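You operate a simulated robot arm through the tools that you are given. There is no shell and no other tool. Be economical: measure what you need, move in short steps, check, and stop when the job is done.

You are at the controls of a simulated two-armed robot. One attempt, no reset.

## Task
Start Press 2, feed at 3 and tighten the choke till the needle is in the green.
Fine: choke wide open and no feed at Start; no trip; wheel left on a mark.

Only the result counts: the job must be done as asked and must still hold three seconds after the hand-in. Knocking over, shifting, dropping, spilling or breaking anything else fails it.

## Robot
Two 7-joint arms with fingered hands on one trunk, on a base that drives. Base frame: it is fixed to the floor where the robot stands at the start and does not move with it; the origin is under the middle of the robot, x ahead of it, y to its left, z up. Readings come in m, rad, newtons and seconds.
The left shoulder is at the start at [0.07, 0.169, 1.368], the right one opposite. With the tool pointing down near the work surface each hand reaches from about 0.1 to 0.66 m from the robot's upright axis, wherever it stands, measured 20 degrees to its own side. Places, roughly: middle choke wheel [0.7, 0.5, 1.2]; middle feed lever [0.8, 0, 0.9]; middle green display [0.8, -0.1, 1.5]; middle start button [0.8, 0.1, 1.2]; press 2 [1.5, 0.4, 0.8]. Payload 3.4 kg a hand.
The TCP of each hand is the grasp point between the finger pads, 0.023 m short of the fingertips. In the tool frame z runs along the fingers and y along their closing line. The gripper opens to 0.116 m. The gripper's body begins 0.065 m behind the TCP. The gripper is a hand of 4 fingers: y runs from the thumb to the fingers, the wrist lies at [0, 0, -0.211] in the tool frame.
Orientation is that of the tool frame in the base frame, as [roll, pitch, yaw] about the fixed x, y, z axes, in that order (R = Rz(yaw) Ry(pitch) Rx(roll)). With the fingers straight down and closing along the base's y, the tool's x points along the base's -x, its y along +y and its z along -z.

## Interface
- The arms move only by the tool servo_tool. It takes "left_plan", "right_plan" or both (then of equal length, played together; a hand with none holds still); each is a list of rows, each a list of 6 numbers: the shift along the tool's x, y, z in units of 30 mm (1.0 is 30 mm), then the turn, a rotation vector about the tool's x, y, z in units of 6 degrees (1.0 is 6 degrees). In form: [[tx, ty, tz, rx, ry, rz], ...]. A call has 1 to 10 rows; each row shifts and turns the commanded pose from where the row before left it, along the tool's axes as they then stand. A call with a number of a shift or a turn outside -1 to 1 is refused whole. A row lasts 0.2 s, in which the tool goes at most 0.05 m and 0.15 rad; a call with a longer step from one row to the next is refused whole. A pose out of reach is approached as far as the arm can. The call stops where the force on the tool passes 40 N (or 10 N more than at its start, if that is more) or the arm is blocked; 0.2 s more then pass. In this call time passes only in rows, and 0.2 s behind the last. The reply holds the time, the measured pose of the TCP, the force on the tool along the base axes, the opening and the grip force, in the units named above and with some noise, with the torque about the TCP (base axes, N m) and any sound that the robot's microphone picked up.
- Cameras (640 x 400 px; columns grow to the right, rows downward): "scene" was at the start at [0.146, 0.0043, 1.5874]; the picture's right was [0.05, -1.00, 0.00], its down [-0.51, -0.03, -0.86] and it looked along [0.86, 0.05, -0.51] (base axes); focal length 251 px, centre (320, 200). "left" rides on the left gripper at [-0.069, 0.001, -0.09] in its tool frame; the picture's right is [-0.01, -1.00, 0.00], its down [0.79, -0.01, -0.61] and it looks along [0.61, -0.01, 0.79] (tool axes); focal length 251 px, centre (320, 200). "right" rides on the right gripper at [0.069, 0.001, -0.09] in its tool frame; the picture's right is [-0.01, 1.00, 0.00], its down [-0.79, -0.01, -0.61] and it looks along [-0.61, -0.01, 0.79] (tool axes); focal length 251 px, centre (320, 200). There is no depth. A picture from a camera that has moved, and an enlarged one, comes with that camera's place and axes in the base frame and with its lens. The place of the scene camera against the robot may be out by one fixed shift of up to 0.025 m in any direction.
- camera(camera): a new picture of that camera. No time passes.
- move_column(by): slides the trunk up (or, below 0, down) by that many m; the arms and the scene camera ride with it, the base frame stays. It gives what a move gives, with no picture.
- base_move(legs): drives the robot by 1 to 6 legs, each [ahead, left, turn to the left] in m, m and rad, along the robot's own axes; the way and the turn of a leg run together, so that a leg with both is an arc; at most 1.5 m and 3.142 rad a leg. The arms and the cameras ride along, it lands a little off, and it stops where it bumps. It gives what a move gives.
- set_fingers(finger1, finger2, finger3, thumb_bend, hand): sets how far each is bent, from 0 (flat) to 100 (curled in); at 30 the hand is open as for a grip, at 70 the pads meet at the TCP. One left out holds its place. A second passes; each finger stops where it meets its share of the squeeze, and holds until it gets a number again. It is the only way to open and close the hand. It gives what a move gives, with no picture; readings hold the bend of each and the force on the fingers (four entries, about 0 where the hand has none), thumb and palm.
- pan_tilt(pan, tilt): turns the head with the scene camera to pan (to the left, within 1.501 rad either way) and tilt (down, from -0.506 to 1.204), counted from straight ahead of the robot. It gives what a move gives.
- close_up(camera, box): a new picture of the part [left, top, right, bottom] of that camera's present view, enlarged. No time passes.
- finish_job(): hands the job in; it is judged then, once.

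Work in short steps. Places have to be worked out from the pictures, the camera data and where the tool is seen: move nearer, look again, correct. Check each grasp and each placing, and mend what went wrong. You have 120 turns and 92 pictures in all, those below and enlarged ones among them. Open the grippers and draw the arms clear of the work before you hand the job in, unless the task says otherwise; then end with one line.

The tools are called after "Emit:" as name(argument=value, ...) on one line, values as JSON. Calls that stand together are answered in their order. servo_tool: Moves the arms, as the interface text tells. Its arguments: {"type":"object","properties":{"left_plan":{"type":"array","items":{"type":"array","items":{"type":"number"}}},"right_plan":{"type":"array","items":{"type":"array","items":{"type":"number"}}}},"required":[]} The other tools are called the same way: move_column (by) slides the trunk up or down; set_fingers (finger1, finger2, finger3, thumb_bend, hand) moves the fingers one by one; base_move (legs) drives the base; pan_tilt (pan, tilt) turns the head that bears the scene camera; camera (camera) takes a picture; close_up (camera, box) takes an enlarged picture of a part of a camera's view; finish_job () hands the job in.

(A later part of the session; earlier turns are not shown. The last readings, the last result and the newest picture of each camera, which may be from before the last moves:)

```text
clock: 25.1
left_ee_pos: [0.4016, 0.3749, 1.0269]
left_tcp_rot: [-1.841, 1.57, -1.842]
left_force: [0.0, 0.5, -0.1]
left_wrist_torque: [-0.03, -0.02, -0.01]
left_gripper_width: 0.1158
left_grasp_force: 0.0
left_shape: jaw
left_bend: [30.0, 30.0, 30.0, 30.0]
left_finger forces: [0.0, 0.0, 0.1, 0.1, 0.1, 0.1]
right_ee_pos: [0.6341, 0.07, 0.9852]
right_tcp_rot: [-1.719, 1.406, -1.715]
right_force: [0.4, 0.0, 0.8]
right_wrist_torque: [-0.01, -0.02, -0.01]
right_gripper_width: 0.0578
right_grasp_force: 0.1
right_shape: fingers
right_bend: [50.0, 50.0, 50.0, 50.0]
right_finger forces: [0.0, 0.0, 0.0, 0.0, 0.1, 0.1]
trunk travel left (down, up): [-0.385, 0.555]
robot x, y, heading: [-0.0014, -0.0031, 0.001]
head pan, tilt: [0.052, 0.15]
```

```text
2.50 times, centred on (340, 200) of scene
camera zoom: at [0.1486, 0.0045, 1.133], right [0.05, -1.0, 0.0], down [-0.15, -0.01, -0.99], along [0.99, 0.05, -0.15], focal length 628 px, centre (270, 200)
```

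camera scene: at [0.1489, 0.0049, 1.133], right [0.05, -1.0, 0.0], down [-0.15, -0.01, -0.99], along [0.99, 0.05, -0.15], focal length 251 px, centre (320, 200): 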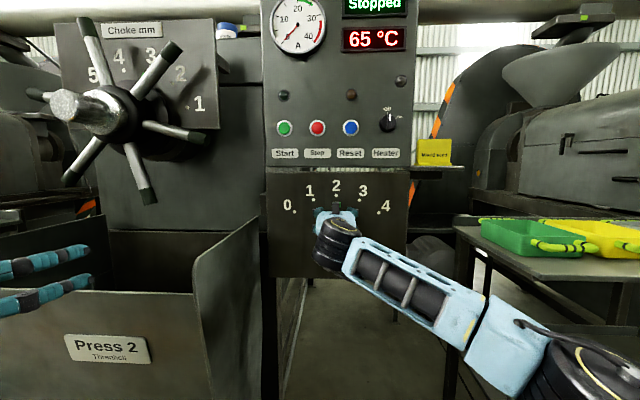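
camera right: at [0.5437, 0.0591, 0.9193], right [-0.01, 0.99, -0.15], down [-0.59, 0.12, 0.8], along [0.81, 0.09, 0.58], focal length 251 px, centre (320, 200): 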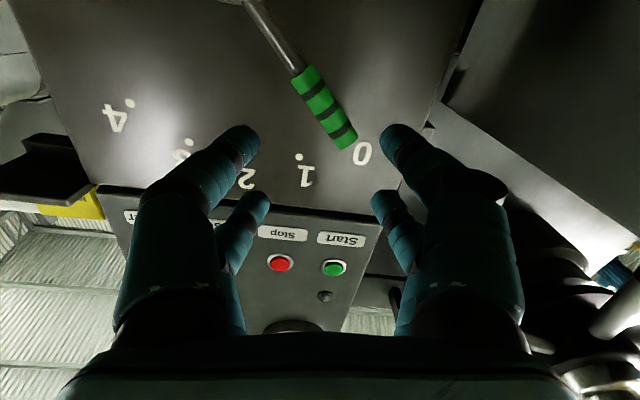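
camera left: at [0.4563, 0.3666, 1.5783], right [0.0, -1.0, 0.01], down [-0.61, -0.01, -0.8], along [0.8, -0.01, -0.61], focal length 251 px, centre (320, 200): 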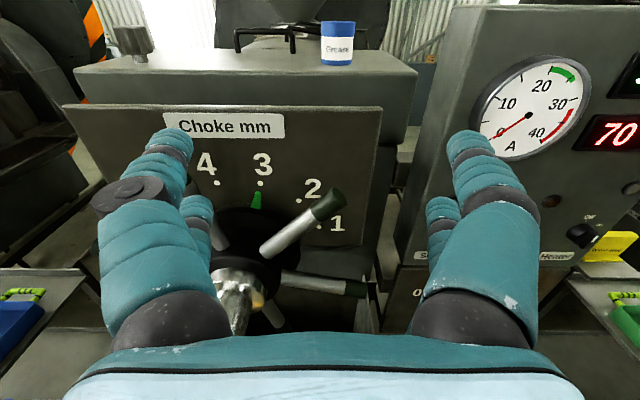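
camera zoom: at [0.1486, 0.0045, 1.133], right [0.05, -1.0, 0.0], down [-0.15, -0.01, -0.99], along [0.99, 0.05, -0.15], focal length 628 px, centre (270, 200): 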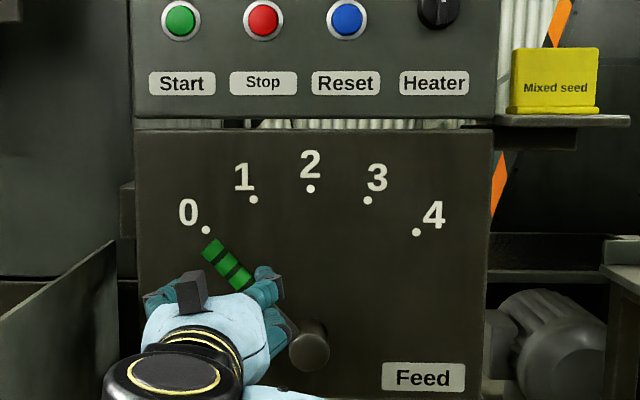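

Lever confirmed at 0. Now the wheel: raise the trunk and look with both the scene and left cameras.

Emit:
move_column(by=0.29)

Emit:
pan_tilt(pan=0.3, tilt=0.35)

Emit:
camera(camera="scene")

Emit:
camera(camera="left")

```text
clock: 28.1
left_ee_pos: [0.4022, 0.3736, 1.3166]
left_tcp_rot: [1.324, 1.57, 1.323]
left_force: [0.4, -0.3, -0.6]
left_wrist_torque: [0.0, 0.01, 0.0]
left_gripper_width: 0.1159
left_grasp_force: 0.1
left_shape: jaw
left_bend: [30.0, 30.0, 30.0, 30.0]
left_finger forces: [0.0, 0.0, 0.2, 0.1, 0.0, 0.0]
right_ee_pos: [0.6346, 0.0703, 1.2747]
right_tcp_rot: [-1.717, 1.405, -1.712]
right_force: [-0.1, -0.5, -0.5]
right_wrist_torque: [0.01, 0.0, -0.02]
right_gripper_width: 0.0577
right_grasp_force: 0.1
right_shape: fingers
right_bend: [50.0, 50.0, 50.0, 50.0]
right_finger forces: [0.0, 0.0, 0.0, 0.0, 0.0, 0.2]
trunk travel left (down, up): [-0.675, 0.265]
robot x, y, heading: [-0.0003, -0.0055, -0.001]
head pan, tilt: [0.052, 0.15]
```

```text
clock: 28.8
left_ee_pos: [0.4023, 0.3742, 1.3161]
left_tcp_rot: [-1.859, 1.571, -1.86]
left_force: [-0.1, -0.3, -0.6]
left_wrist_torque: [0.02, 0.01, -0.01]
left_gripper_width: 0.116
left_grasp_force: 0.1
left_shape: jaw
left_bend: [30.0, 30.0, 30.0, 30.0]
left_finger forces: [0.0, 0.0, 0.1, 0.0, 0.1, 0.1]
right_ee_pos: [0.6348, 0.0701, 1.2754]
right_tcp_rot: [-1.718, 1.405, -1.713]
right_force: [0.2, -0.5, -0.3]
right_wrist_torque: [0.01, -0.01, 0.01]
right_gripper_width: 0.0579
right_grasp_force: 0.0
right_shape: fingers
right_bend: [50.0, 50.0, 50.0, 50.0]
right_finger forces: [0.0, 0.0, 0.1, 0.1, 0.0, 0.0]
trunk travel left (down, up): [-0.675, 0.265]
robot x, y, heading: [0.0035, -0.0003, 0.003]
head pan, tilt: [0.3, 0.351]
```

```text
61 pictures are left
camera scene: at [0.145, 0.0271, 1.4043], right [0.3, -0.96, 0.0], down [-0.33, -0.1, -0.94], along [0.9, 0.28, -0.34], focal length 251 px, centre (320, 200)
```

scene: 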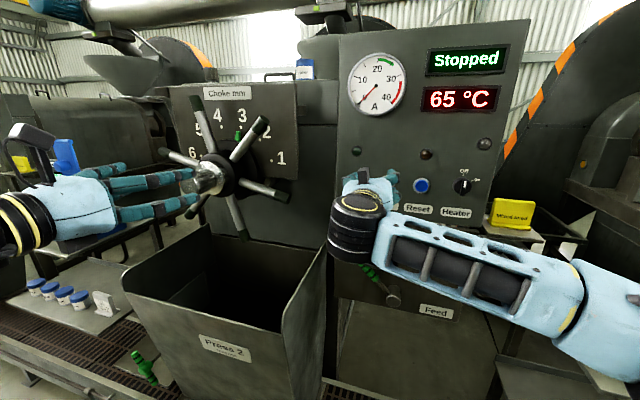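

```text
60 pictures are left
camera left: at [0.3101, 0.3742, 1.3835], right [0.0, -1.0, 0.01], down [-0.61, -0.01, -0.8], along [0.8, -0.01, -0.61], focal length 251 px, centre (320, 200)
```

left: 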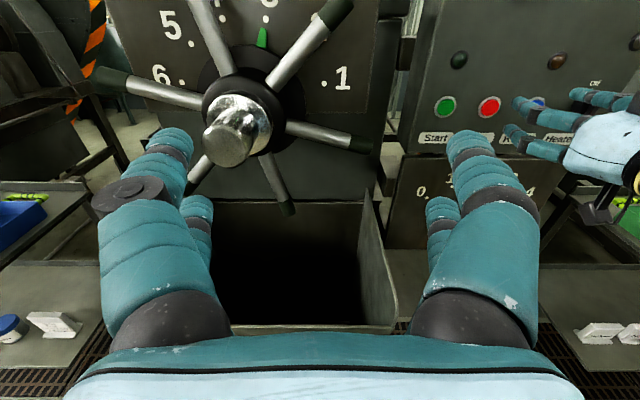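

From two left-camera views: dial centre [0.77, 0.4845, 1.252], marks 30° apart (3 at 75°), spokes in plane x≈0.71, tips at radius 0.184; the 2-o'clock spoke is at ≈44°. I'll grip that spoke and carry it 90° counter-clockwise (3→6). First get to standoff and roll the hand.

Emit:
set_fingers(hand="left", finger1=48, finger2=48, finger3=48, thumb_bend=48)

Emit:
servo_tool(left_plan=[[-0.5, -0.1, 0.8, 0, 0, 0], [-0.5, -0.1, 0.8, 0, 0, 0], [-0.5, -0.1, 0.8, 0, 0, 0], [-0.2, 0, 0.8, 0, 0, 0], [0, 0, 0.8, 0, 0, 0], [0, 0, 0.8, 0, 0, 0], [0, 0, 0.9, 0, 0, 0]])

Emit:
servo_tool(left_plan=[[0, 0, 0, 0, 0, 1], [0, 0, 0, 0, 0, 1], [0, 0, 0, 0, 0, 1], [0, 0, 0, 0, 0, 1], [0, 0, 0, 0, 0, 1], [0, 0, 0, 0, 0, 1], [0, 0, 0, 0, 0, 1], [0, 0, 0, 0, 0, 0.67]])

Emit:
camera(camera="left")

```text
clock: 29.8
left_ee_pos: [0.4023, 0.3739, 1.3158]
left_tcp_rot: [-1.826, 1.57, -1.827]
left_force: [1.0, 0.2, -0.3]
left_wrist_torque: [0.01, 0.01, -0.05]
left_gripper_width: 0.0644
left_grasp_force: 0.0
left_shape: fingers
left_bend: [48.0, 48.0, 48.0, 48.0]
left_finger forces: [0.0, 0.0, 0.0, 0.1, 0.0, 0.1]
right_ee_pos: [0.6349, 0.0698, 1.2743]
right_tcp_rot: [-1.716, 1.405, -1.713]
right_force: [0.5, 0.6, -0.3]
right_wrist_torque: [0.01, 0.01, 0.03]
right_gripper_width: 0.0577
right_grasp_force: 0.0
right_shape: fingers
right_bend: [50.0, 50.0, 50.0, 50.0]
right_finger forces: [0.0, 0.0, 0.0, 0.0, 0.0, 0.0]
trunk travel left (down, up): [-0.675, 0.265]
robot x, y, heading: [-0.0022, -0.002, -0.005]
head pan, tilt: [0.3, 0.351]
```

```text
clock: 31.4
left_ee_pos: [0.5754, 0.3669, 1.3662]
left_tcp_rot: [2.488, 1.568, 2.482]
left_force: [-0.7, -1.1, 0.3]
left_wrist_torque: [0.0, 0.0, -0.03]
left_gripper_width: 0.0646
left_grasp_force: 0.0
left_shape: fingers
left_bend: [48.0, 48.0, 48.0, 48.0]
left_finger forces: [0.0, 0.0, 0.0, 0.0, 0.0, 0.1]
right_ee_pos: [0.6352, 0.0688, 1.2738]
right_tcp_rot: [-1.723, 1.406, -1.722]
right_force: [0.6, -0.4, 0.3]
right_wrist_torque: [0.02, 0.0, 0.02]
right_gripper_width: 0.0577
right_grasp_force: 0.0
right_shape: fingers
right_bend: [50.0, 50.0, 50.0, 50.0]
right_finger forces: [0.0, 0.0, 0.0, 0.0, 0.1, 0.0]
trunk travel left (down, up): [-0.675, 0.265]
robot x, y, heading: [0.0007, 0.0013, -0.004]
head pan, tilt: [0.3, 0.351]
```

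```text
clock: 33.2
left_ee_pos: [0.573, 0.3655, 1.3661]
left_tcp_rot: [1.57, 0.765, 1.569]
left_force: [-0.6, -0.2, 0.5]
left_wrist_torque: [0.02, -0.01, -0.01]
left_gripper_width: 0.0647
left_grasp_force: 0.0
left_shape: fingers
left_bend: [48.0, 48.0, 48.0, 48.0]
left_finger forces: [0.0, 0.1, 0.1, 0.0, 0.0, 0.0]
right_ee_pos: [0.6341, 0.0711, 1.2754]
right_tcp_rot: [-1.717, 1.405, -1.713]
right_force: [0.0, -0.2, 0.4]
right_wrist_torque: [0.02, 0.01, 0.0]
right_gripper_width: 0.0573
right_grasp_force: 0.0
right_shape: fingers
right_bend: [50.0, 50.0, 50.0, 50.0]
right_finger forces: [0.0, 0.1, 0.0, 0.0, 0.0, 0.1]
trunk travel left (down, up): [-0.675, 0.265]
robot x, y, heading: [-0.0013, 0.0001, 0.001]
head pan, tilt: [0.3, 0.351]
```

```text
59 pictures are left
camera left: at [0.4808, 0.3158, 1.4136], right [0.0, -0.7, -0.71], down [-0.61, 0.57, -0.56], along [0.8, 0.43, -0.42], focal length 251 px, centre (320, 200)
```

left: 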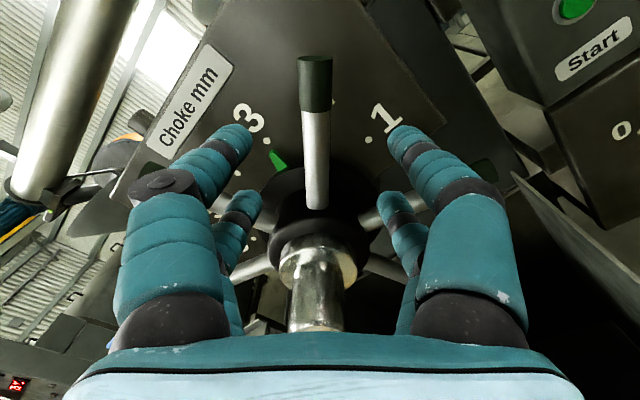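

Spoke is nicely centred between the fingers. Advance toward it.

Emit:
servo_tool(left_plan=[[0, 0, 0.9, 0, 0, 0], [0, 0, 0.9, 0, 0, 0], [0, 0, 0.9, 0, 0, 0], [0, 0, 0.9, 0, 0, 0], [0, 0, 0.7, 0, 0, 0]])

Emit:
camera(camera="left")

```text
clock: 34.4
left_ee_pos: [0.7023, 0.3649, 1.3672]
left_tcp_rot: [1.572, 0.767, 1.568]
left_force: [0.2, -0.4, 1.1]
left_wrist_torque: [0.01, 0.01, 0.01]
left_gripper_width: 0.0647
left_grasp_force: 0.1
left_shape: fingers
left_bend: [48.0, 48.0, 48.0, 48.0]
left_finger forces: [0.0, 0.1, 0.1, 0.1, 0.1, 0.1]
right_ee_pos: [0.6351, 0.0699, 1.2735]
right_tcp_rot: [-1.721, 1.407, -1.717]
right_force: [-0.6, 0.1, 0.1]
right_wrist_torque: [0.0, 0.01, 0.02]
right_gripper_width: 0.0576
right_grasp_force: 0.2
right_shape: fingers
right_bend: [50.0, 50.0, 50.0, 50.0]
right_finger forces: [0.1, 0.1, 0.1, 0.1, 0.0, 0.0]
trunk travel left (down, up): [-0.675, 0.265]
robot x, y, heading: [0.001, 0.005, 0.008]
head pan, tilt: [0.3, 0.351]
```

```text
58 pictures are left
camera left: at [0.6111, 0.3146, 1.4143], right [0.0, -0.7, -0.71], down [-0.61, 0.57, -0.56], along [0.8, 0.43, -0.43], focal length 251 px, centre (320, 200)
```

left: 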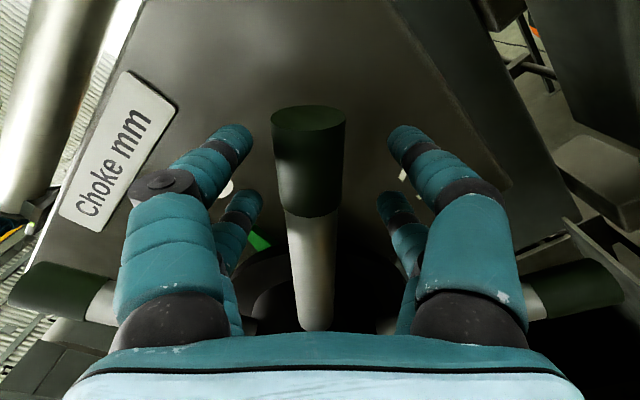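

Spoke is between the finger pads at TCP depth. Close on it.

Emit:
set_fingers(hand="left", finger1=66, finger2=66, finger3=66, thumb_bend=66)

Emit:
camera(camera="left")

```text
clock: 35.4
left_ee_pos: [0.7016, 0.366, 1.3671]
left_tcp_rot: [1.569, 0.767, 1.568]
left_force: [1.5, 0.4, 1.2]
left_wrist_torque: [0.03, -0.03, -0.01]
left_gripper_width: 0.0163
left_grasp_force: 1.7
left_shape: fingers
left_bend: [64.0, 64.0, 65.0, 65.0]
left_finger forces: [1.5, 1.4, 0.7, 0.0, 0.9, 0.0]
right_ee_pos: [0.6355, 0.0711, 1.2741]
right_tcp_rot: [-1.718, 1.404, -1.714]
right_force: [0.2, 0.2, -0.6]
right_wrist_torque: [-0.02, -0.01, 0.0]
right_gripper_width: 0.0579
right_grasp_force: 0.1
right_shape: fingers
right_bend: [50.0, 50.0, 50.0, 50.0]
right_finger forces: [0.0, 0.0, 0.0, 0.0, 0.0, 0.1]
trunk travel left (down, up): [-0.675, 0.265]
robot x, y, heading: [0.0016, -0.0022, 0.005]
head pan, tilt: [0.3, 0.351]
```

```text
57 pictures are left
camera left: at [0.6101, 0.3152, 1.4146], right [0.0, -0.7, -0.71], down [-0.61, 0.57, -0.56], along [0.8, 0.43, -0.42], focal length 251 px, centre (320, 200)
```

left: 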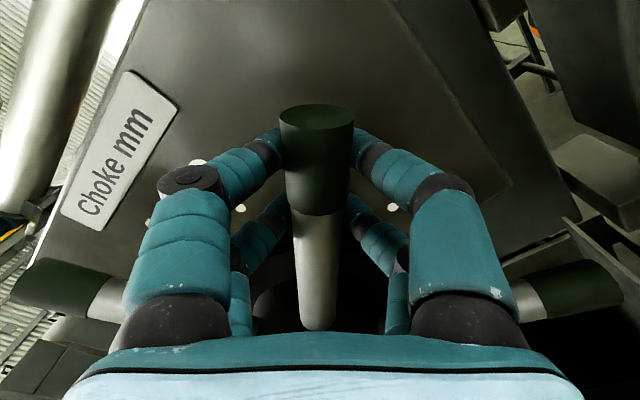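

Gripped. Start the counter-clockwise arc (radius 0.165) with three rows and check.

Emit:
servo_tool(left_plan=[[0.03, 0.575, 0, 0, 0, -1], [0.03, 0.575, 0, 0, 0, -1], [0.03, 0.575, 0, 0, 0, -1]])

Emit:
camera(camera="left")

```text
clock: 36.2
left_ee_pos: [0.7027, 0.4006, 1.3953]
left_tcp_rot: [1.561, 1.042, 1.561]
left_force: [1.8, -1.1, -0.3]
left_wrist_torque: [0.0, 0.01, -0.02]
left_gripper_width: 0.0148
left_grasp_force: 1.4
left_shape: fingers
left_bend: [65.0, 65.0, 65.0, 65.0]
left_finger forces: [0.5, 0.6, 0.9, 0.0, 1.5, 0.1]
left hand out of reach, approached as far as the arm can: row 3
right_ee_pos: [0.6352, 0.0693, 1.2751]
right_tcp_rot: [-1.721, 1.405, -1.718]
right_force: [-0.7, 0.2, -0.4]
right_wrist_torque: [0.01, 0.0, -0.01]
right_gripper_width: 0.0579
right_grasp_force: 0.1
right_shape: fingers
right_bend: [50.0, 50.0, 50.0, 50.0]
right_finger forces: [0.1, 0.0, 0.2, 0.0, 0.1, 0.0]
trunk travel left (down, up): [-0.675, 0.265]
robot x, y, heading: [-0.002, -0.0004, -0.005]
head pan, tilt: [0.3, 0.351]
```

```text
56 pictures are left
camera left: at [0.6115, 0.3659, 1.4531], right [0.0, -0.87, -0.5], down [-0.6, 0.4, -0.69], along [0.8, 0.3, -0.52], focal length 251 px, centre (320, 200)
```

left: 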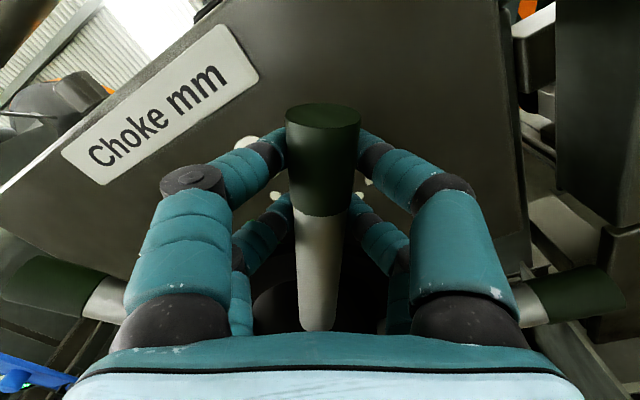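

Wheel turned ~16° but the arm is running out of reach. I release, back off, and shift the robot left 0.18 m (clear of the bin since no forward motion).

Emit:
set_fingers(hand="left", finger1=48, finger2=48, finger3=48, thumb_bend=48)

Emit:
servo_tool(left_plan=[[0, 0, -1, 0, 0, 0], [0, 0, -1, 0, 0, 0], [0, 0, -1, 0, 0, 0], [0, 0, -1, 0, 0, 0], [0, 0, -1, 0, 0, 0]])

Emit:
pan_tilt(pan=0.6, tilt=0.8)

Emit:
camera(camera="scene")

```text
clock: 37.2
left_ee_pos: [0.7027, 0.3998, 1.3945]
left_tcp_rot: [1.559, 1.043, 1.56]
left_force: [-0.4, 0.3, -0.4]
left_wrist_torque: [0.0, 0.02, -0.01]
left_gripper_width: 0.0635
left_grasp_force: 0.1
left_shape: fingers
left_bend: [48.0, 48.0, 48.0, 48.0]
left_finger forces: [0.0, 0.0, 0.0, 0.0, 0.1, 0.0]
right_ee_pos: [0.6342, 0.0692, 1.2748]
right_tcp_rot: [-1.717, 1.405, -1.715]
right_force: [0.2, 0.2, -0.6]
right_wrist_torque: [0.01, 0.02, 0.01]
right_gripper_width: 0.0575
right_grasp_force: 0.0
right_shape: fingers
right_bend: [50.0, 50.0, 50.0, 50.0]
right_finger forces: [0.0, 0.0, 0.0, 0.1, 0.1, 0.1]
trunk travel left (down, up): [-0.675, 0.265]
robot x, y, heading: [0.0027, 0.0012, 0.001]
head pan, tilt: [0.3, 0.351]
```

```text
clock: 38.4
left_ee_pos: [0.55, 0.3987, 1.3959]
left_tcp_rot: [1.571, 1.081, 1.565]
left_force: [-0.9, 0.3, 0.7]
left_wrist_torque: [0.04, 0.02, -0.04]
left_gripper_width: 0.0636
left_grasp_force: 0.1
left_shape: fingers
left_bend: [48.0, 48.0, 48.0, 48.0]
left_finger forces: [0.1, 0.1, 0.1, 0.0, 0.0, 0.1]
right_ee_pos: [0.6346, 0.0695, 1.2753]
right_tcp_rot: [-1.711, 1.405, -1.707]
right_force: [-0.4, -1.3, -0.1]
right_wrist_torque: [0.0, -0.03, 0.01]
right_gripper_width: 0.0579
right_grasp_force: 0.1
right_shape: fingers
right_bend: [50.0, 50.0, 50.0, 50.0]
right_finger forces: [0.0, 0.1, 0.1, 0.0, 0.0, 0.1]
trunk travel left (down, up): [-0.675, 0.265]
robot x, y, heading: [0.003, -0.0008, 0.001]
head pan, tilt: [0.3, 0.351]
```

```text
clock: 39.3
left_ee_pos: [0.5519, 0.3994, 1.3963]
left_tcp_rot: [1.57, 1.082, 1.569]
left_force: [-1.0, 0.1, 0.2]
left_wrist_torque: [0.04, 0.0, -0.03]
left_gripper_width: 0.0637
left_grasp_force: 0.0
left_shape: fingers
left_bend: [48.0, 48.0, 48.0, 48.0]
left_finger forces: [0.0, 0.0, 0.0, 0.0, 0.0, 0.1]
right_ee_pos: [0.6352, 0.0702, 1.2746]
right_tcp_rot: [-1.717, 1.404, -1.713]
right_force: [0.3, 0.6, -0.1]
right_wrist_torque: [0.0, -0.01, 0.03]
right_gripper_width: 0.0576
right_grasp_force: 0.0
right_shape: fingers
right_bend: [50.0, 50.0, 50.0, 50.0]
right_finger forces: [0.0, 0.1, 0.0, 0.0, 0.1, 0.0]
trunk travel left (down, up): [-0.675, 0.265]
robot x, y, heading: [0.0057, -0.0012, -0.005]
head pan, tilt: [0.6, 0.799]
```

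```text
55 pictures are left
camera scene: at [0.1227, 0.0451, 1.3647], right [0.56, -0.83, 0.0], down [-0.59, -0.4, -0.7], along [0.58, 0.39, -0.72], focal length 251 px, centre (320, 200)
```

scene: 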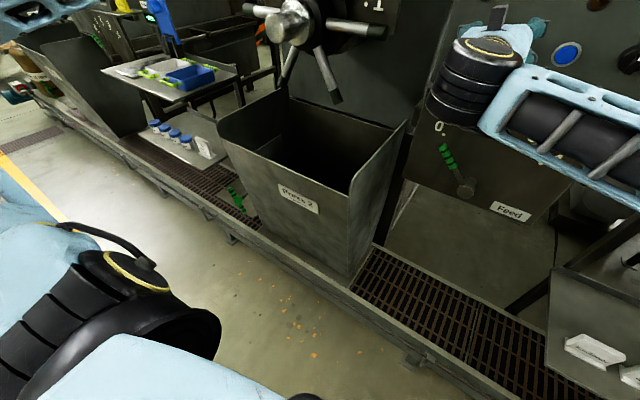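

Floor to the left is clear. Retract the right hand a bit so it can't touch the spokes, then drive left.

Emit:
servo_tool(right_plan=[[0, 0, -1, 0, 0, 0], [0, 0, -1, 0, 0, 0], [0, 0, -1, 0, 0, 0], [0, 0, -1, 0, 0, 0]])

Emit:
base_move(legs=[[0, 0.18, 0]])

Emit:
move_column(by=0.08)

Emit:
pan_tilt(pan=-0.1, tilt=0.4)

Emit:
camera(camera="scene")

Emit:
camera(camera="left")

```text
clock: 40.3
left_ee_pos: [0.5487, 0.3992, 1.3956]
left_tcp_rot: [1.57, 1.082, 1.568]
left_force: [-0.2, 0.0, -0.5]
left_wrist_torque: [-0.01, 0.02, -0.01]
left_gripper_width: 0.0638
left_grasp_force: 0.2
left_shape: fingers
left_bend: [48.0, 48.0, 48.0, 48.0]
left_finger forces: [0.0, 0.0, 0.1, 0.0, 0.1, 0.0]
right_ee_pos: [0.5125, 0.0717, 1.2769]
right_tcp_rot: [-1.711, 1.405, -1.709]
right_force: [0.3, -0.2, -0.7]
right_wrist_torque: [0.01, 0.01, -0.02]
right_gripper_width: 0.0576
right_grasp_force: 0.1
right_shape: fingers
right_bend: [50.0, 50.0, 50.0, 50.0]
right_finger forces: [0.1, 0.1, 0.0, 0.0, 0.0, 0.0]
trunk travel left (down, up): [-0.675, 0.265]
robot x, y, heading: [0.0044, 0.0026, -0.001]
head pan, tilt: [0.6, 0.799]
```

```text
clock: 41.9
left_ee_pos: [0.5485, 0.5768, 1.3966]
left_tcp_rot: [1.57, 1.079, 1.568]
left_force: [-0.2, -0.1, 0.5]
left_wrist_torque: [-0.01, 0.01, 0.05]
left_gripper_width: 0.0636
left_grasp_force: 0.0
left_shape: fingers
left_bend: [48.0, 48.0, 48.0, 48.0]
left_finger forces: [0.0, 0.0, 0.0, 0.1, 0.0, 0.0]
right_ee_pos: [0.5134, 0.2534, 1.2779]
right_tcp_rot: [-1.718, 1.406, -1.713]
right_force: [-0.4, 0.3, -0.1]
right_wrist_torque: [0.02, 0.02, 0.04]
right_gripper_width: 0.0578
right_grasp_force: 0.0
right_shape: fingers
right_bend: [50.0, 50.0, 50.0, 50.0]
right_finger forces: [0.1, 0.0, 0.0, 0.0, 0.0, 0.1]
trunk travel left (down, up): [-0.675, 0.265]
robot x, y, heading: [-0.0, 0.1798, -0.001]
head pan, tilt: [0.6, 0.799]
```

```text
clock: 43.0
left_ee_pos: [0.5507, 0.5802, 1.4756]
left_tcp_rot: [1.57, 1.078, 1.568]
left_force: [0.3, 0.5, 0.4]
left_wrist_torque: [0.0, 0.0, 0.03]
left_gripper_width: 0.0635
left_grasp_force: 0.1
left_shape: fingers
left_bend: [48.0, 48.0, 48.0, 48.0]
left_finger forces: [0.1, 0.0, 0.0, 0.0, 0.0, 0.1]
right_ee_pos: [0.5155, 0.2535, 1.3583]
right_tcp_rot: [-1.717, 1.406, -1.714]
right_force: [0.0, -0.2, -0.3]
right_wrist_torque: [0.01, 0.0, 0.0]
right_gripper_width: 0.0579
right_grasp_force: 0.0
right_shape: fingers
right_bend: [50.0, 50.0, 50.0, 50.0]
right_finger forces: [0.0, 0.0, 0.1, 0.1, 0.0, 0.0]
trunk travel left (down, up): [-0.755, 0.185]
robot x, y, heading: [-0.0011, 0.1828, -0.001]
head pan, tilt: [0.6, 0.799]
```

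```text
clock: 44.1
left_ee_pos: [0.549, 0.5813, 1.4764]
left_tcp_rot: [1.57, 1.08, 1.569]
left_force: [-0.6, -0.1, -0.7]
left_wrist_torque: [0.01, -0.01, 0.01]
left_gripper_width: 0.0636
left_grasp_force: 0.1
left_shape: fingers
left_bend: [48.0, 48.0, 48.0, 48.0]
left_finger forces: [0.1, 0.0, 0.0, 0.0, 0.0, 0.0]
right_ee_pos: [0.5132, 0.254, 1.3578]
right_tcp_rot: [-1.715, 1.405, -1.712]
right_force: [0.8, 0.3, -0.2]
right_wrist_torque: [-0.01, -0.03, 0.02]
right_gripper_width: 0.058
right_grasp_force: 0.1
right_shape: fingers
right_bend: [50.0, 50.0, 50.0, 50.0]
right_finger forces: [0.0, 0.2, 0.0, 0.0, 0.0, 0.1]
trunk travel left (down, up): [-0.755, 0.185]
robot x, y, heading: [-0.0013, 0.1831, -0.002]
head pan, tilt: [-0.099, 0.4]
```

```text
54 pictures are left
camera scene: at [0.1481, 0.1723, 1.4797], right [-0.1, -1.0, 0.0], down [-0.39, 0.04, -0.92], along [0.92, -0.09, -0.39], focal length 251 px, centre (320, 200)
```

scene: 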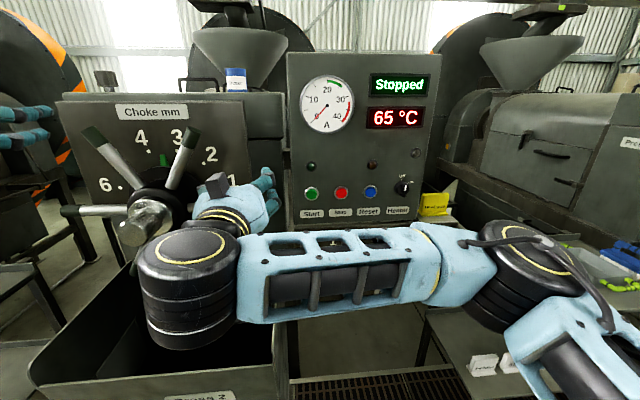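

```text
53 pictures are left
camera left: at [0.4584, 0.5479, 1.5354], right [0.0, -0.89, -0.46], down [-0.61, 0.37, -0.7], along [0.8, 0.28, -0.54], focal length 251 px, centre (320, 200)
```

left: 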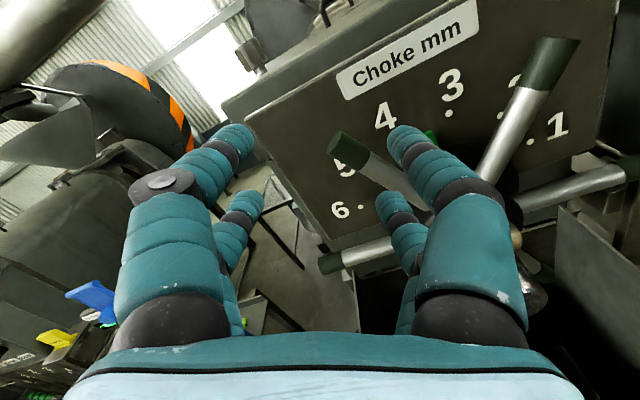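

Pointer now ≈3.5. I clear the right hand to the right, and align the left hand with the same spoke (now ≈60°).

Emit:
servo_tool(right_plan=[[0, -1, 0, 0, 0, 0.4], [0, -1, 0, 0, 0, 0.4], [0, -1, 0, 0, 0, 0.4], [0, -1, 0, 0, 0, 0.4], [0, -1, 0, 0, 0, 0], [0, 0, 0, 0, 0, 0], [0, 0, 0, 0, 0, 0]], left_plan=[[0, 0, 0, 0, 0, 0], [-0.06, -0.92, 0.12, 0, 0, 0], [-0.06, -0.93, 0.12, 0, 0, 0], [-0.06, -0.93, 0.12, 0, 0, 0], [-0.06, -0.93, 0.12, 0, 0, 0], [-0.1, -0.93, 0.2, 0, 0, 0], [-0.1, -0.93, 0.2, 0, 0, 0]])

Emit:
servo_tool(left_plan=[[0, -0.9, 0, 0, 0, 0]])

Emit:
camera(camera="left")

```text
clock: 45.7
left_ee_pos: [0.5789, 0.4246, 1.4072]
left_tcp_rot: [1.572, 1.08, 1.568]
left_force: [-0.4, 0.5, -0.2]
left_wrist_torque: [0.02, -0.04, 0.04]
left_gripper_width: 0.0638
left_grasp_force: 0.1
left_shape: fingers
left_bend: [48.0, 48.0, 48.0, 48.0]
left_finger forces: [0.1, 0.0, 0.0, 0.0, 0.0, 0.1]
right_ee_pos: [0.5136, 0.1021, 1.3683]
right_tcp_rot: [2.979, 1.547, 2.983]
right_force: [0.3, -0.3, 1.4]
right_wrist_torque: [-0.01, 0.01, 0.02]
right_gripper_width: 0.0579
right_grasp_force: 0.1
right_shape: fingers
right_bend: [50.0, 50.0, 50.0, 50.0]
right_finger forces: [0.1, 0.0, 0.0, 0.1, 0.0, 0.1]
trunk travel left (down, up): [-0.755, 0.185]
robot x, y, heading: [-0.001, 0.1817, 0.001]
head pan, tilt: [-0.099, 0.4]
```

```text
clock: 46.1
left_ee_pos: [0.5769, 0.4013, 1.3962]
left_tcp_rot: [1.573, 1.08, 1.571]
left_force: [-0.7, 0.0, -0.2]
left_wrist_torque: [-0.02, 0.02, 0.02]
left_gripper_width: 0.0637
left_grasp_force: 0.1
left_shape: fingers
left_bend: [48.0, 48.0, 48.0, 48.0]
left_finger forces: [0.0, 0.0, 0.0, 0.0, 0.1, 0.0]
right_ee_pos: [0.5139, 0.1029, 1.369]
right_tcp_rot: [2.976, 1.547, 2.978]
right_force: [0.4, -0.4, -0.4]
right_wrist_torque: [-0.03, 0.01, 0.02]
right_gripper_width: 0.0579
right_grasp_force: 0.0
right_shape: fingers
right_bend: [50.0, 50.0, 50.0, 50.0]
right_finger forces: [0.1, 0.0, 0.0, 0.1, 0.0, 0.2]
trunk travel left (down, up): [-0.755, 0.185]
robot x, y, heading: [-0.0001, 0.1808, 0.0]
head pan, tilt: [-0.099, 0.4]
```

```text
52 pictures are left
camera left: at [0.4863, 0.3685, 1.4554], right [0.0, -0.89, -0.46], down [-0.61, 0.37, -0.7], along [0.8, 0.28, -0.54], focal length 251 px, centre (320, 200)
```

left: 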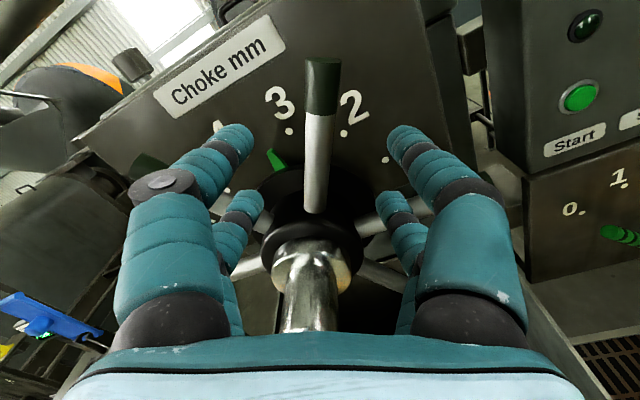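

Aligned. Advance 0.125 m and grip.

Emit:
servo_tool(left_plan=[[0, 0, 0.9, 0, 0, 0], [0, 0, 0.9, 0, 0, 0], [0, 0, 0.9, 0, 0, 0], [0, 0, 0.9, 0, 0, 0], [0, 0, 0.6, 0, 0, 0]])

Emit:
set_fingers(hand="left", finger1=66, finger2=66, finger3=66, thumb_bend=66)

Emit:
servo_tool(left_plan=[[0.03, 0.575, 0, 0, 0, -1], [0.03, 0.575, 0, 0, 0, -1], [0.03, 0.575, 0, 0, 0, -1], [0.03, 0.575, 0, 0, 0, -1], [0.03, 0.575, 0, 0, 0, -1], [0.03, 0.575, 0, 0, 0, -1]])

Emit:
camera(camera="left")

Emit:
camera(camera="scene")

```text
clock: 47.3
left_ee_pos: [0.7024, 0.4027, 1.395]
left_tcp_rot: [1.571, 1.083, 1.571]
left_force: [-0.3, -0.5, 0.1]
left_wrist_torque: [0.0, -0.03, 0.01]
left_gripper_width: 0.0638
left_grasp_force: 0.0
left_shape: fingers
left_bend: [48.0, 48.0, 48.0, 48.0]
left_finger forces: [0.0, 0.1, 0.1, 0.0, 0.0, 0.0]
right_ee_pos: [0.516, 0.1012, 1.3691]
right_tcp_rot: [2.997, 1.547, 3.0]
right_force: [0.5, -0.5, 0.3]
right_wrist_torque: [-0.01, 0.01, -0.01]
right_gripper_width: 0.0579
right_grasp_force: 0.0
right_shape: fingers
right_bend: [50.0, 50.0, 50.0, 50.0]
right_finger forces: [0.0, 0.0, 0.0, 0.1, 0.0, 0.0]
trunk travel left (down, up): [-0.755, 0.185]
robot x, y, heading: [-0.0007, 0.1799, -0.002]
head pan, tilt: [-0.099, 0.4]
```

```text
clock: 48.3
left_ee_pos: [0.7014, 0.4038, 1.3938]
left_tcp_rot: [1.569, 1.08, 1.569]
left_force: [1.4, -0.8, 0.5]
left_wrist_torque: [0.03, 0.01, 0.01]
left_gripper_width: 0.0157
left_grasp_force: 1.7
left_shape: fingers
left_bend: [65.0, 64.0, 65.0, 65.0]
left_finger forces: [0.8, 1.4, 0.7, 0.1, 1.8, 0.0]
right_ee_pos: [0.5149, 0.102, 1.3683]
right_tcp_rot: [3.002, 1.547, 3.006]
right_force: [0.5, -0.5, 0.4]
right_wrist_torque: [0.01, 0.02, 0.0]
right_gripper_width: 0.0579
right_grasp_force: 0.1
right_shape: fingers
right_bend: [50.0, 50.0, 50.0, 50.0]
right_finger forces: [0.0, 0.1, 0.1, 0.0, 0.1, 0.0]
trunk travel left (down, up): [-0.755, 0.185]
robot x, y, heading: [0.0005, 0.1818, 0.002]
head pan, tilt: [-0.099, 0.4]
```

```text
clock: 49.7
left_ee_pos: [0.7033, 0.504, 1.4138]
left_tcp_rot: [-1.572, 1.43, -1.575]
left_force: [2.6, -0.4, 4.5]
left_wrist_torque: [0.03, -0.07, -0.01]
left_gripper_width: 0.0157
left_grasp_force: 3.0
left_shape: fingers
left_bend: [65.0, 64.0, 65.0, 64.0]
left_finger forces: [0.7, 1.1, 1.0, 0.0, 2.3, 0.0]
right_ee_pos: [0.5143, 0.103, 1.3698]
right_tcp_rot: [3.015, 1.547, 3.017]
right_force: [0.2, 0.8, 0.3]
right_wrist_torque: [0.0, 0.02, -0.03]
right_gripper_width: 0.0576
right_grasp_force: 0.1
right_shape: fingers
right_bend: [50.0, 50.0, 50.0, 50.0]
right_finger forces: [0.0, 0.0, 0.0, 0.1, 0.0, 0.1]
trunk travel left (down, up): [-0.755, 0.185]
robot x, y, heading: [-0.0028, 0.1823, -0.001]
head pan, tilt: [-0.099, 0.4]
```

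```text
51 pictures are left
camera left: at [0.6112, 0.5136, 1.4809], right [0.0, -0.99, 0.15], down [-0.61, -0.12, -0.79], along [0.79, -0.09, -0.6], focal length 251 px, centre (320, 200)
```

left: 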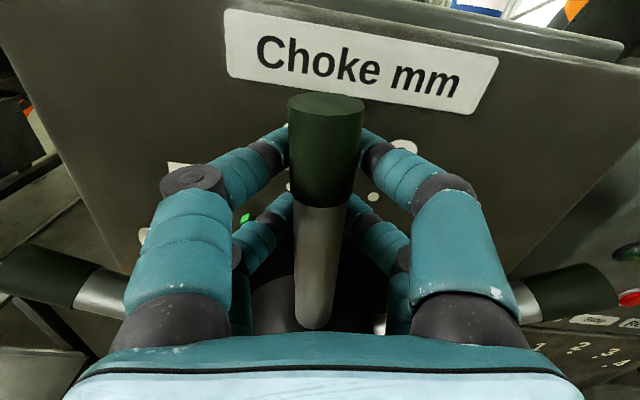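

```text
50 pictures are left
camera scene: at [0.1485, 0.1723, 1.4797], right [-0.1, -1.0, 0.0], down [-0.39, 0.04, -0.92], along [0.92, -0.09, -0.39], focal length 251 px, centre (320, 200)
```

scene: 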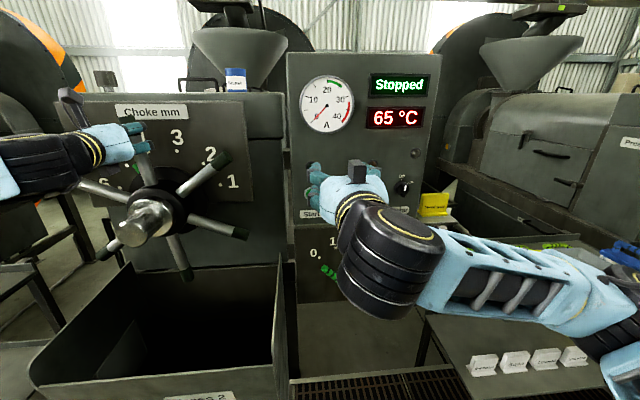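

Now at ≈97° for the spoke; continue ~37° more to reach 6.

Emit:
servo_tool(left_plan=[[0.03, 0.575, 0, 0, 0, -1], [0.03, 0.575, 0, 0, 0, -1], [0.03, 0.575, 0, 0, 0, -1], [0.03, 0.575, 0, 0, 0, -1], [0.03, 0.575, 0, 0, 0, -1], [0.03, 0.575, 0, 0, 0, -1]])

Emit:
close_up(camera="scene", box=[50, 80, 290, 290])

Emit:
camera(camera="left")

```text
clock: 51.1
left_ee_pos: [0.7037, 0.595, 1.3698]
left_tcp_rot: [-1.572, 0.8, -1.573]
left_force: [2.0, 0.9, 1.8]
left_wrist_torque: [0.02, -0.07, 0.0]
left_gripper_width: 0.0153
left_grasp_force: 3.1
left_shape: fingers
left_bend: [65.0, 65.0, 65.0, 64.0]
left_finger forces: [0.7, 1.0, 0.9, 0.0, 1.8, 0.0]
right_ee_pos: [0.5149, 0.1027, 1.3687]
right_tcp_rot: [3.033, 1.547, 3.035]
right_force: [-0.3, 0.1, -0.3]
right_wrist_torque: [0.04, 0.0, 0.02]
right_gripper_width: 0.0578
right_grasp_force: 0.0
right_shape: fingers
right_bend: [50.0, 50.0, 50.0, 50.0]
right_finger forces: [0.0, 0.0, 0.1, 0.0, 0.0, 0.0]
trunk travel left (down, up): [-0.755, 0.185]
robot x, y, heading: [-0.0009, 0.1791, 0.001]
head pan, tilt: [-0.099, 0.4]
```

```text
1.90 times, centred on (170, 185) of scene
camera zoom: at [0.1489, 0.1729, 1.4797], right [-0.1, -1.0, 0.0], down [-0.39, 0.04, -0.92], along [0.92, -0.09, -0.39], focal length 479 px, centre (606, 229)
```

zoom: 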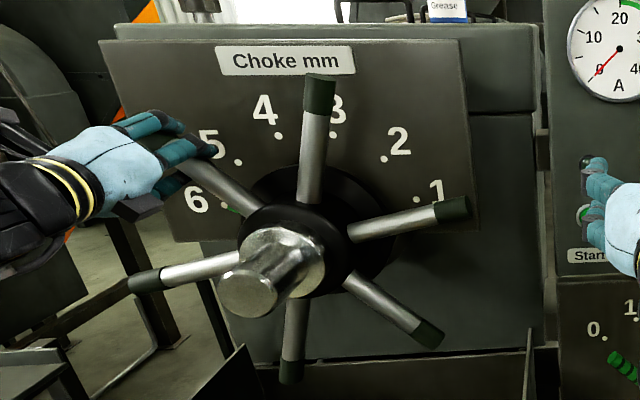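

```text
48 pictures are left
camera left: at [0.612, 0.6424, 1.4162], right [0.0, -0.71, 0.7], down [-0.61, -0.56, -0.57], along [0.79, -0.43, -0.43], focal length 251 px, centre (320, 200)
```

left: 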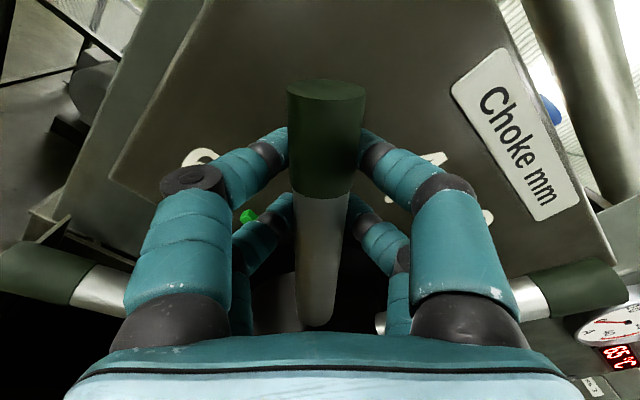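

Spoke at ≈133°, pointer near 6. Nudge 1.5° more and see whether there is a stop, then inspect.

Emit:
servo_tool(left_plan=[[0.005, 0.15, 0, 0, 0, -0.25]])

Emit:
set_fingers(hand="left", finger1=48, finger2=48, finger3=48, thumb_bend=48)

Emit:
servo_tool(left_plan=[[0, 0, -1, 0, 0, 0], [0, 0, -1, 0, 0, 0], [0, 0, -1, 0, 0, 0], [0, 0, -1, 0, 0, 0]])

Emit:
close_up(camera="left", box=[160, 20, 520, 330])

Emit:
close_up(camera="scene", box=[90, 110, 210, 220])

```text
clock: 51.5
left_ee_pos: [0.7041, 0.5976, 1.3664]
left_tcp_rot: [-1.572, 0.777, -1.574]
left_force: [2.9, 1.4, 2.0]
left_wrist_torque: [0.0, 0.02, 0.02]
left_gripper_width: 0.0153
left_grasp_force: 2.5
left_shape: fingers
left_bend: [65.0, 65.0, 65.0, 64.0]
left_finger forces: [0.6, 1.1, 0.9, 0.1, 1.9, 0.0]
right_ee_pos: [0.5153, 0.1032, 1.369]
right_tcp_rot: [3.028, 1.546, 3.03]
right_force: [-0.4, -0.2, 0.4]
right_wrist_torque: [-0.01, -0.02, -0.04]
right_gripper_width: 0.058
right_grasp_force: 0.0
right_shape: fingers
right_bend: [50.0, 50.0, 50.0, 50.0]
right_finger forces: [0.0, 0.0, 0.1, 0.0, 0.0, 0.0]
trunk travel left (down, up): [-0.755, 0.185]
robot x, y, heading: [0.0022, 0.1793, 0.001]
head pan, tilt: [-0.099, 0.4]
```

```text
clock: 52.5
left_ee_pos: [0.7017, 0.5967, 1.3669]
left_tcp_rot: [-1.572, 0.777, -1.573]
left_force: [-0.1, -0.6, 0.2]
left_wrist_torque: [-0.01, 0.0, 0.0]
left_gripper_width: 0.0633
left_grasp_force: 0.1
left_shape: fingers
left_bend: [48.0, 48.0, 48.0, 48.0]
left_finger forces: [0.1, 0.0, 0.0, 0.1, 0.0, 0.0]
right_ee_pos: [0.5146, 0.1032, 1.3699]
right_tcp_rot: [3.006, 1.547, 3.008]
right_force: [-0.1, -0.6, 0.1]
right_wrist_torque: [-0.01, -0.01, -0.02]
right_gripper_width: 0.058
right_grasp_force: 0.0
right_shape: fingers
right_bend: [50.0, 50.0, 50.0, 50.0]
right_finger forces: [0.1, 0.1, 0.0, 0.0, 0.1, 0.0]
trunk travel left (down, up): [-0.755, 0.185]
robot x, y, heading: [0.0002, 0.1812, 0.003]
head pan, tilt: [-0.099, 0.4]
```

```text
clock: 53.5
left_ee_pos: [0.5794, 0.5982, 1.3667]
left_tcp_rot: [-1.569, 0.776, -1.57]
left_force: [0.2, -0.4, -0.4]
left_wrist_torque: [0.01, 0.01, 0.01]
left_gripper_width: 0.0637
left_grasp_force: 0.1
left_shape: fingers
left_bend: [48.0, 48.0, 48.0, 48.0]
left_finger forces: [0.1, 0.1, 0.1, 0.0, 0.1, 0.0]
right_ee_pos: [0.5133, 0.1038, 1.3702]
right_tcp_rot: [3.028, 1.548, 3.031]
right_force: [0.4, -0.1, -0.1]
right_wrist_torque: [-0.01, -0.02, 0.0]
right_gripper_width: 0.0578
right_grasp_force: 0.1
right_shape: fingers
right_bend: [50.0, 50.0, 50.0, 50.0]
right_finger forces: [0.1, 0.1, 0.1, 0.0, 0.1, 0.0]
trunk travel left (down, up): [-0.755, 0.185]
robot x, y, heading: [-0.0021, 0.1813, -0.004]
head pan, tilt: [-0.099, 0.4]
```

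```text
1.29 times, centred on (340, 175) of left
camera zoom: at [0.4879, 0.6466, 1.4131], right [0.0, -0.69, 0.72], down [-0.61, -0.57, -0.55], along [0.79, -0.44, -0.42], focal length 324 px, centre (294, 232)
```

zoom: 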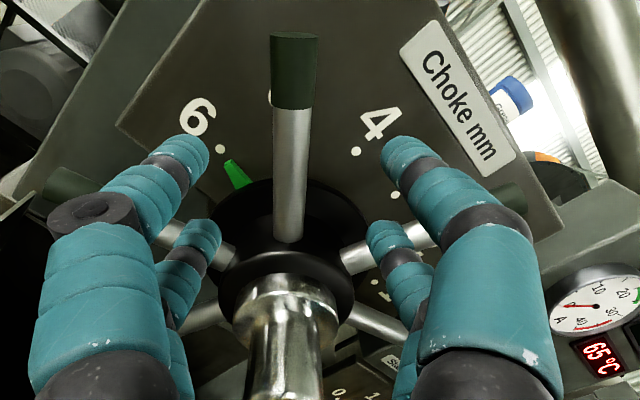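

```text
3.64 times, centred on (150, 165) of scene
camera zoom: at [0.1464, 0.173, 1.48], right [-0.1, -1.0, 0.0], down [-0.39, 0.04, -0.92], along [0.92, -0.09, -0.39], focal length 914 px, centre (938, 327)
```

zoom: 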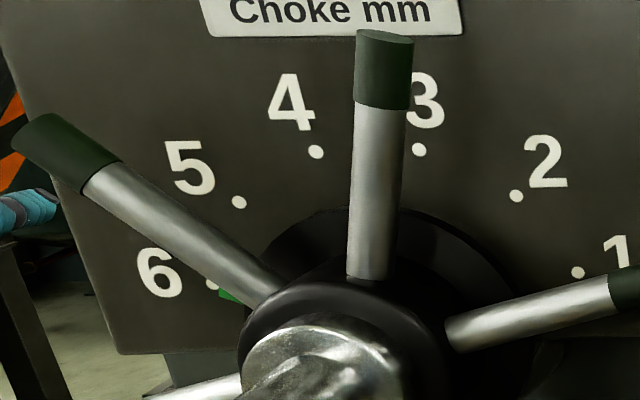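

Pointer lines up with 6 (wide open), feed at 0. Next Start: triangulated at ≈[0.80, 0.131, 1.234]. I retract the left hand, close the right fingers, and lower the trunk.

Emit:
servo_tool(left_plan=[[0, 0, -0.9, 0, 0, 0], [0, 0, -0.9, 0, 0, 0], [0, 0, -0.9, 0, 0, 0], [0, 0, -0.9, 0, 0, 0], [0, 0, -0.9, 0, 0, 0]], right_plan=[[0, 0.45, 0, 0, 0, 0], [0, 0.45, 0, 0, 0, 0], [0, 0, 0, 0, 0, 0], [0, 0, 0, 0, 0, 0], [0, 0, 0, 0, 0, 0]])

Emit:
set_fingers(hand="right", finger1=70, finger2=70, finger3=70, thumb_bend=70)

Emit:
move_column(by=-0.15)

Emit:
servo_tool(right_plan=[[0, 0, 0.9, 0, 0, 0], [0, 0, 0.9, 0, 0, 0], [0, 0, 0.9, 0, 0, 0], [0, 0, 0.9, 0, 0, 0], [0, 0, 0.9, 0, 0, 0], [0, 0, 0.9, 0, 0, 0]])

Emit:
camera(camera="right")

Emit:
camera(camera="scene")

```text
clock: 54.7
left_ee_pos: [0.4444, 0.5984, 1.3674]
left_tcp_rot: [-1.571, 0.78, -1.571]
left_force: [0.2, 0.6, -0.3]
left_wrist_torque: [0.0, -0.03, 0.03]
left_gripper_width: 0.0636
left_grasp_force: 0.0
left_shape: fingers
left_bend: [48.0, 48.0, 48.0, 48.0]
left_finger forces: [0.0, 0.0, 0.0, 0.1, 0.0, 0.0]
right_ee_pos: [0.5135, 0.1312, 1.3703]
right_tcp_rot: [3.015, 1.548, 3.017]
right_force: [-0.4, -0.4, 0.5]
right_wrist_torque: [-0.01, 0.03, -0.02]
right_gripper_width: 0.0578
right_grasp_force: 0.1
right_shape: fingers
right_bend: [50.0, 50.0, 50.0, 50.0]
right_finger forces: [0.0, 0.0, 0.1, 0.0, 0.0, 0.1]
trunk travel left (down, up): [-0.755, 0.185]
robot x, y, heading: [-0.0015, 0.1826, -0.007]
head pan, tilt: [-0.099, 0.4]
```

```text
clock: 55.7
left_ee_pos: [0.4479, 0.5988, 1.3665]
left_tcp_rot: [-1.572, 0.779, -1.571]
left_force: [1.2, 0.0, -0.2]
left_wrist_torque: [-0.02, 0.0, 0.0]
left_gripper_width: 0.0636
left_grasp_force: 0.0
left_shape: fingers
left_bend: [48.0, 48.0, 48.0, 48.0]
left_finger forces: [0.0, 0.1, 0.0, 0.0, 0.1, 0.1]
right_ee_pos: [0.5165, 0.1309, 1.3687]
right_tcp_rot: [3.011, 1.546, 3.013]
right_force: [-0.2, 0.3, 0.6]
right_wrist_torque: [0.03, 0.01, 0.01]
right_gripper_width: 0.0015
right_grasp_force: 0.0
right_shape: fingers
right_bend: [70.0, 70.0, 70.0, 70.0]
right_finger forces: [0.1, 0.1, 0.0, 0.0, 0.0, 0.0]
trunk travel left (down, up): [-0.755, 0.185]
robot x, y, heading: [-0.0005, 0.1845, -0.003]
head pan, tilt: [-0.099, 0.4]
```

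```text
clock: 57.5
left_ee_pos: [0.4455, 0.5992, 1.2175]
left_tcp_rot: [-1.569, 0.779, -1.569]
left_force: [-0.2, -0.4, 0.4]
left_wrist_torque: [-0.02, -0.01, -0.01]
left_gripper_width: 0.0635
left_grasp_force: 0.1
left_shape: fingers
left_bend: [48.0, 48.0, 48.0, 48.0]
left_finger forces: [0.1, 0.0, 0.0, 0.1, 0.0, 0.1]
right_ee_pos: [0.5141, 0.1322, 1.2193]
right_tcp_rot: [3.005, 1.548, 3.009]
right_force: [-0.1, 0.9, 0.0]
right_wrist_torque: [0.0, 0.01, 0.02]
right_gripper_width: 0.0018
right_grasp_force: 0.1
right_shape: fingers
right_bend: [70.0, 70.0, 70.0, 70.0]
right_finger forces: [0.1, 0.0, 0.1, 0.0, 0.0, 0.0]
trunk travel left (down, up): [-0.605, 0.335]
robot x, y, heading: [0.0003, 0.182, -0.001]
head pan, tilt: [-0.099, 0.4]
```

```text
clock: 58.9
left_ee_pos: [0.4485, 0.599, 1.2162]
left_tcp_rot: [-1.57, 0.779, -1.572]
left_force: [0.4, 0.3, 0.5]
left_wrist_torque: [-0.03, -0.03, 0.0]
left_gripper_width: 0.0636
left_grasp_force: 0.0
left_shape: fingers
left_bend: [48.0, 48.0, 48.0, 48.0]
left_finger forces: [0.1, 0.0, 0.0, 0.0, 0.0, 0.1]
right_ee_pos: [0.6776, 0.1334, 1.2151]
right_tcp_rot: [3.038, 1.546, 3.039]
right_force: [0.0, 0.8, -0.3]
right_wrist_torque: [0.01, 0.01, 0.01]
right_gripper_width: 0.0015
right_grasp_force: 0.0
right_shape: fingers
right_bend: [70.0, 70.0, 70.0, 70.0]
right_finger forces: [0.0, 0.0, 0.0, 0.0, 0.1, 0.1]
trunk travel left (down, up): [-0.605, 0.335]
robot x, y, heading: [-0.0008, 0.1831, -0.004]
head pan, tilt: [-0.099, 0.4]
```

```text
45 pictures are left
camera right: at [0.5869, 0.1331, 1.1481], right [0.0, 1.0, 0.01], down [-0.59, -0.01, 0.81], along [0.81, -0.01, 0.59], focal length 251 px, centre (320, 200)
```

right: 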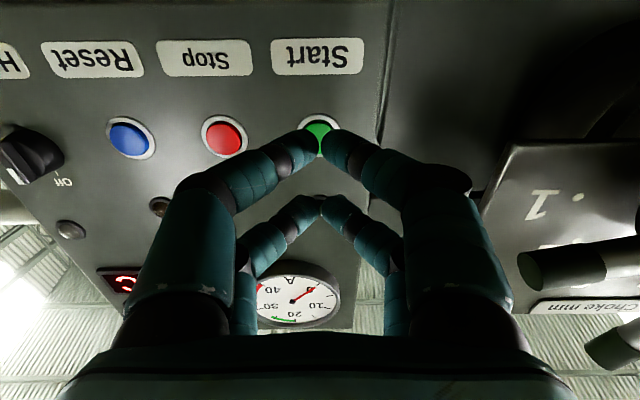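

```text
44 pictures are left
camera scene: at [0.1488, 0.1726, 1.3297], right [-0.1, -1.0, 0.0], down [-0.39, 0.04, -0.92], along [0.92, -0.09, -0.39], focal length 251 px, centre (320, 200)
```

scene: 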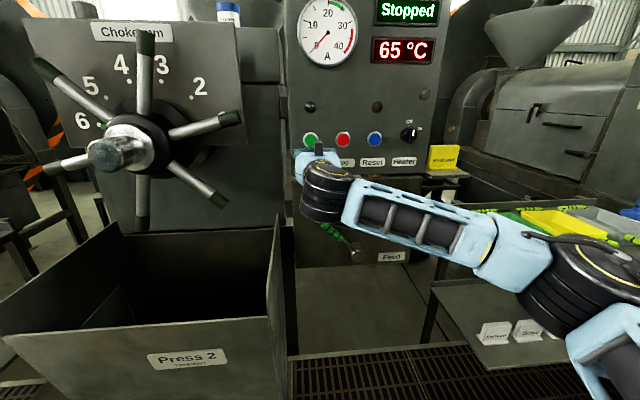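

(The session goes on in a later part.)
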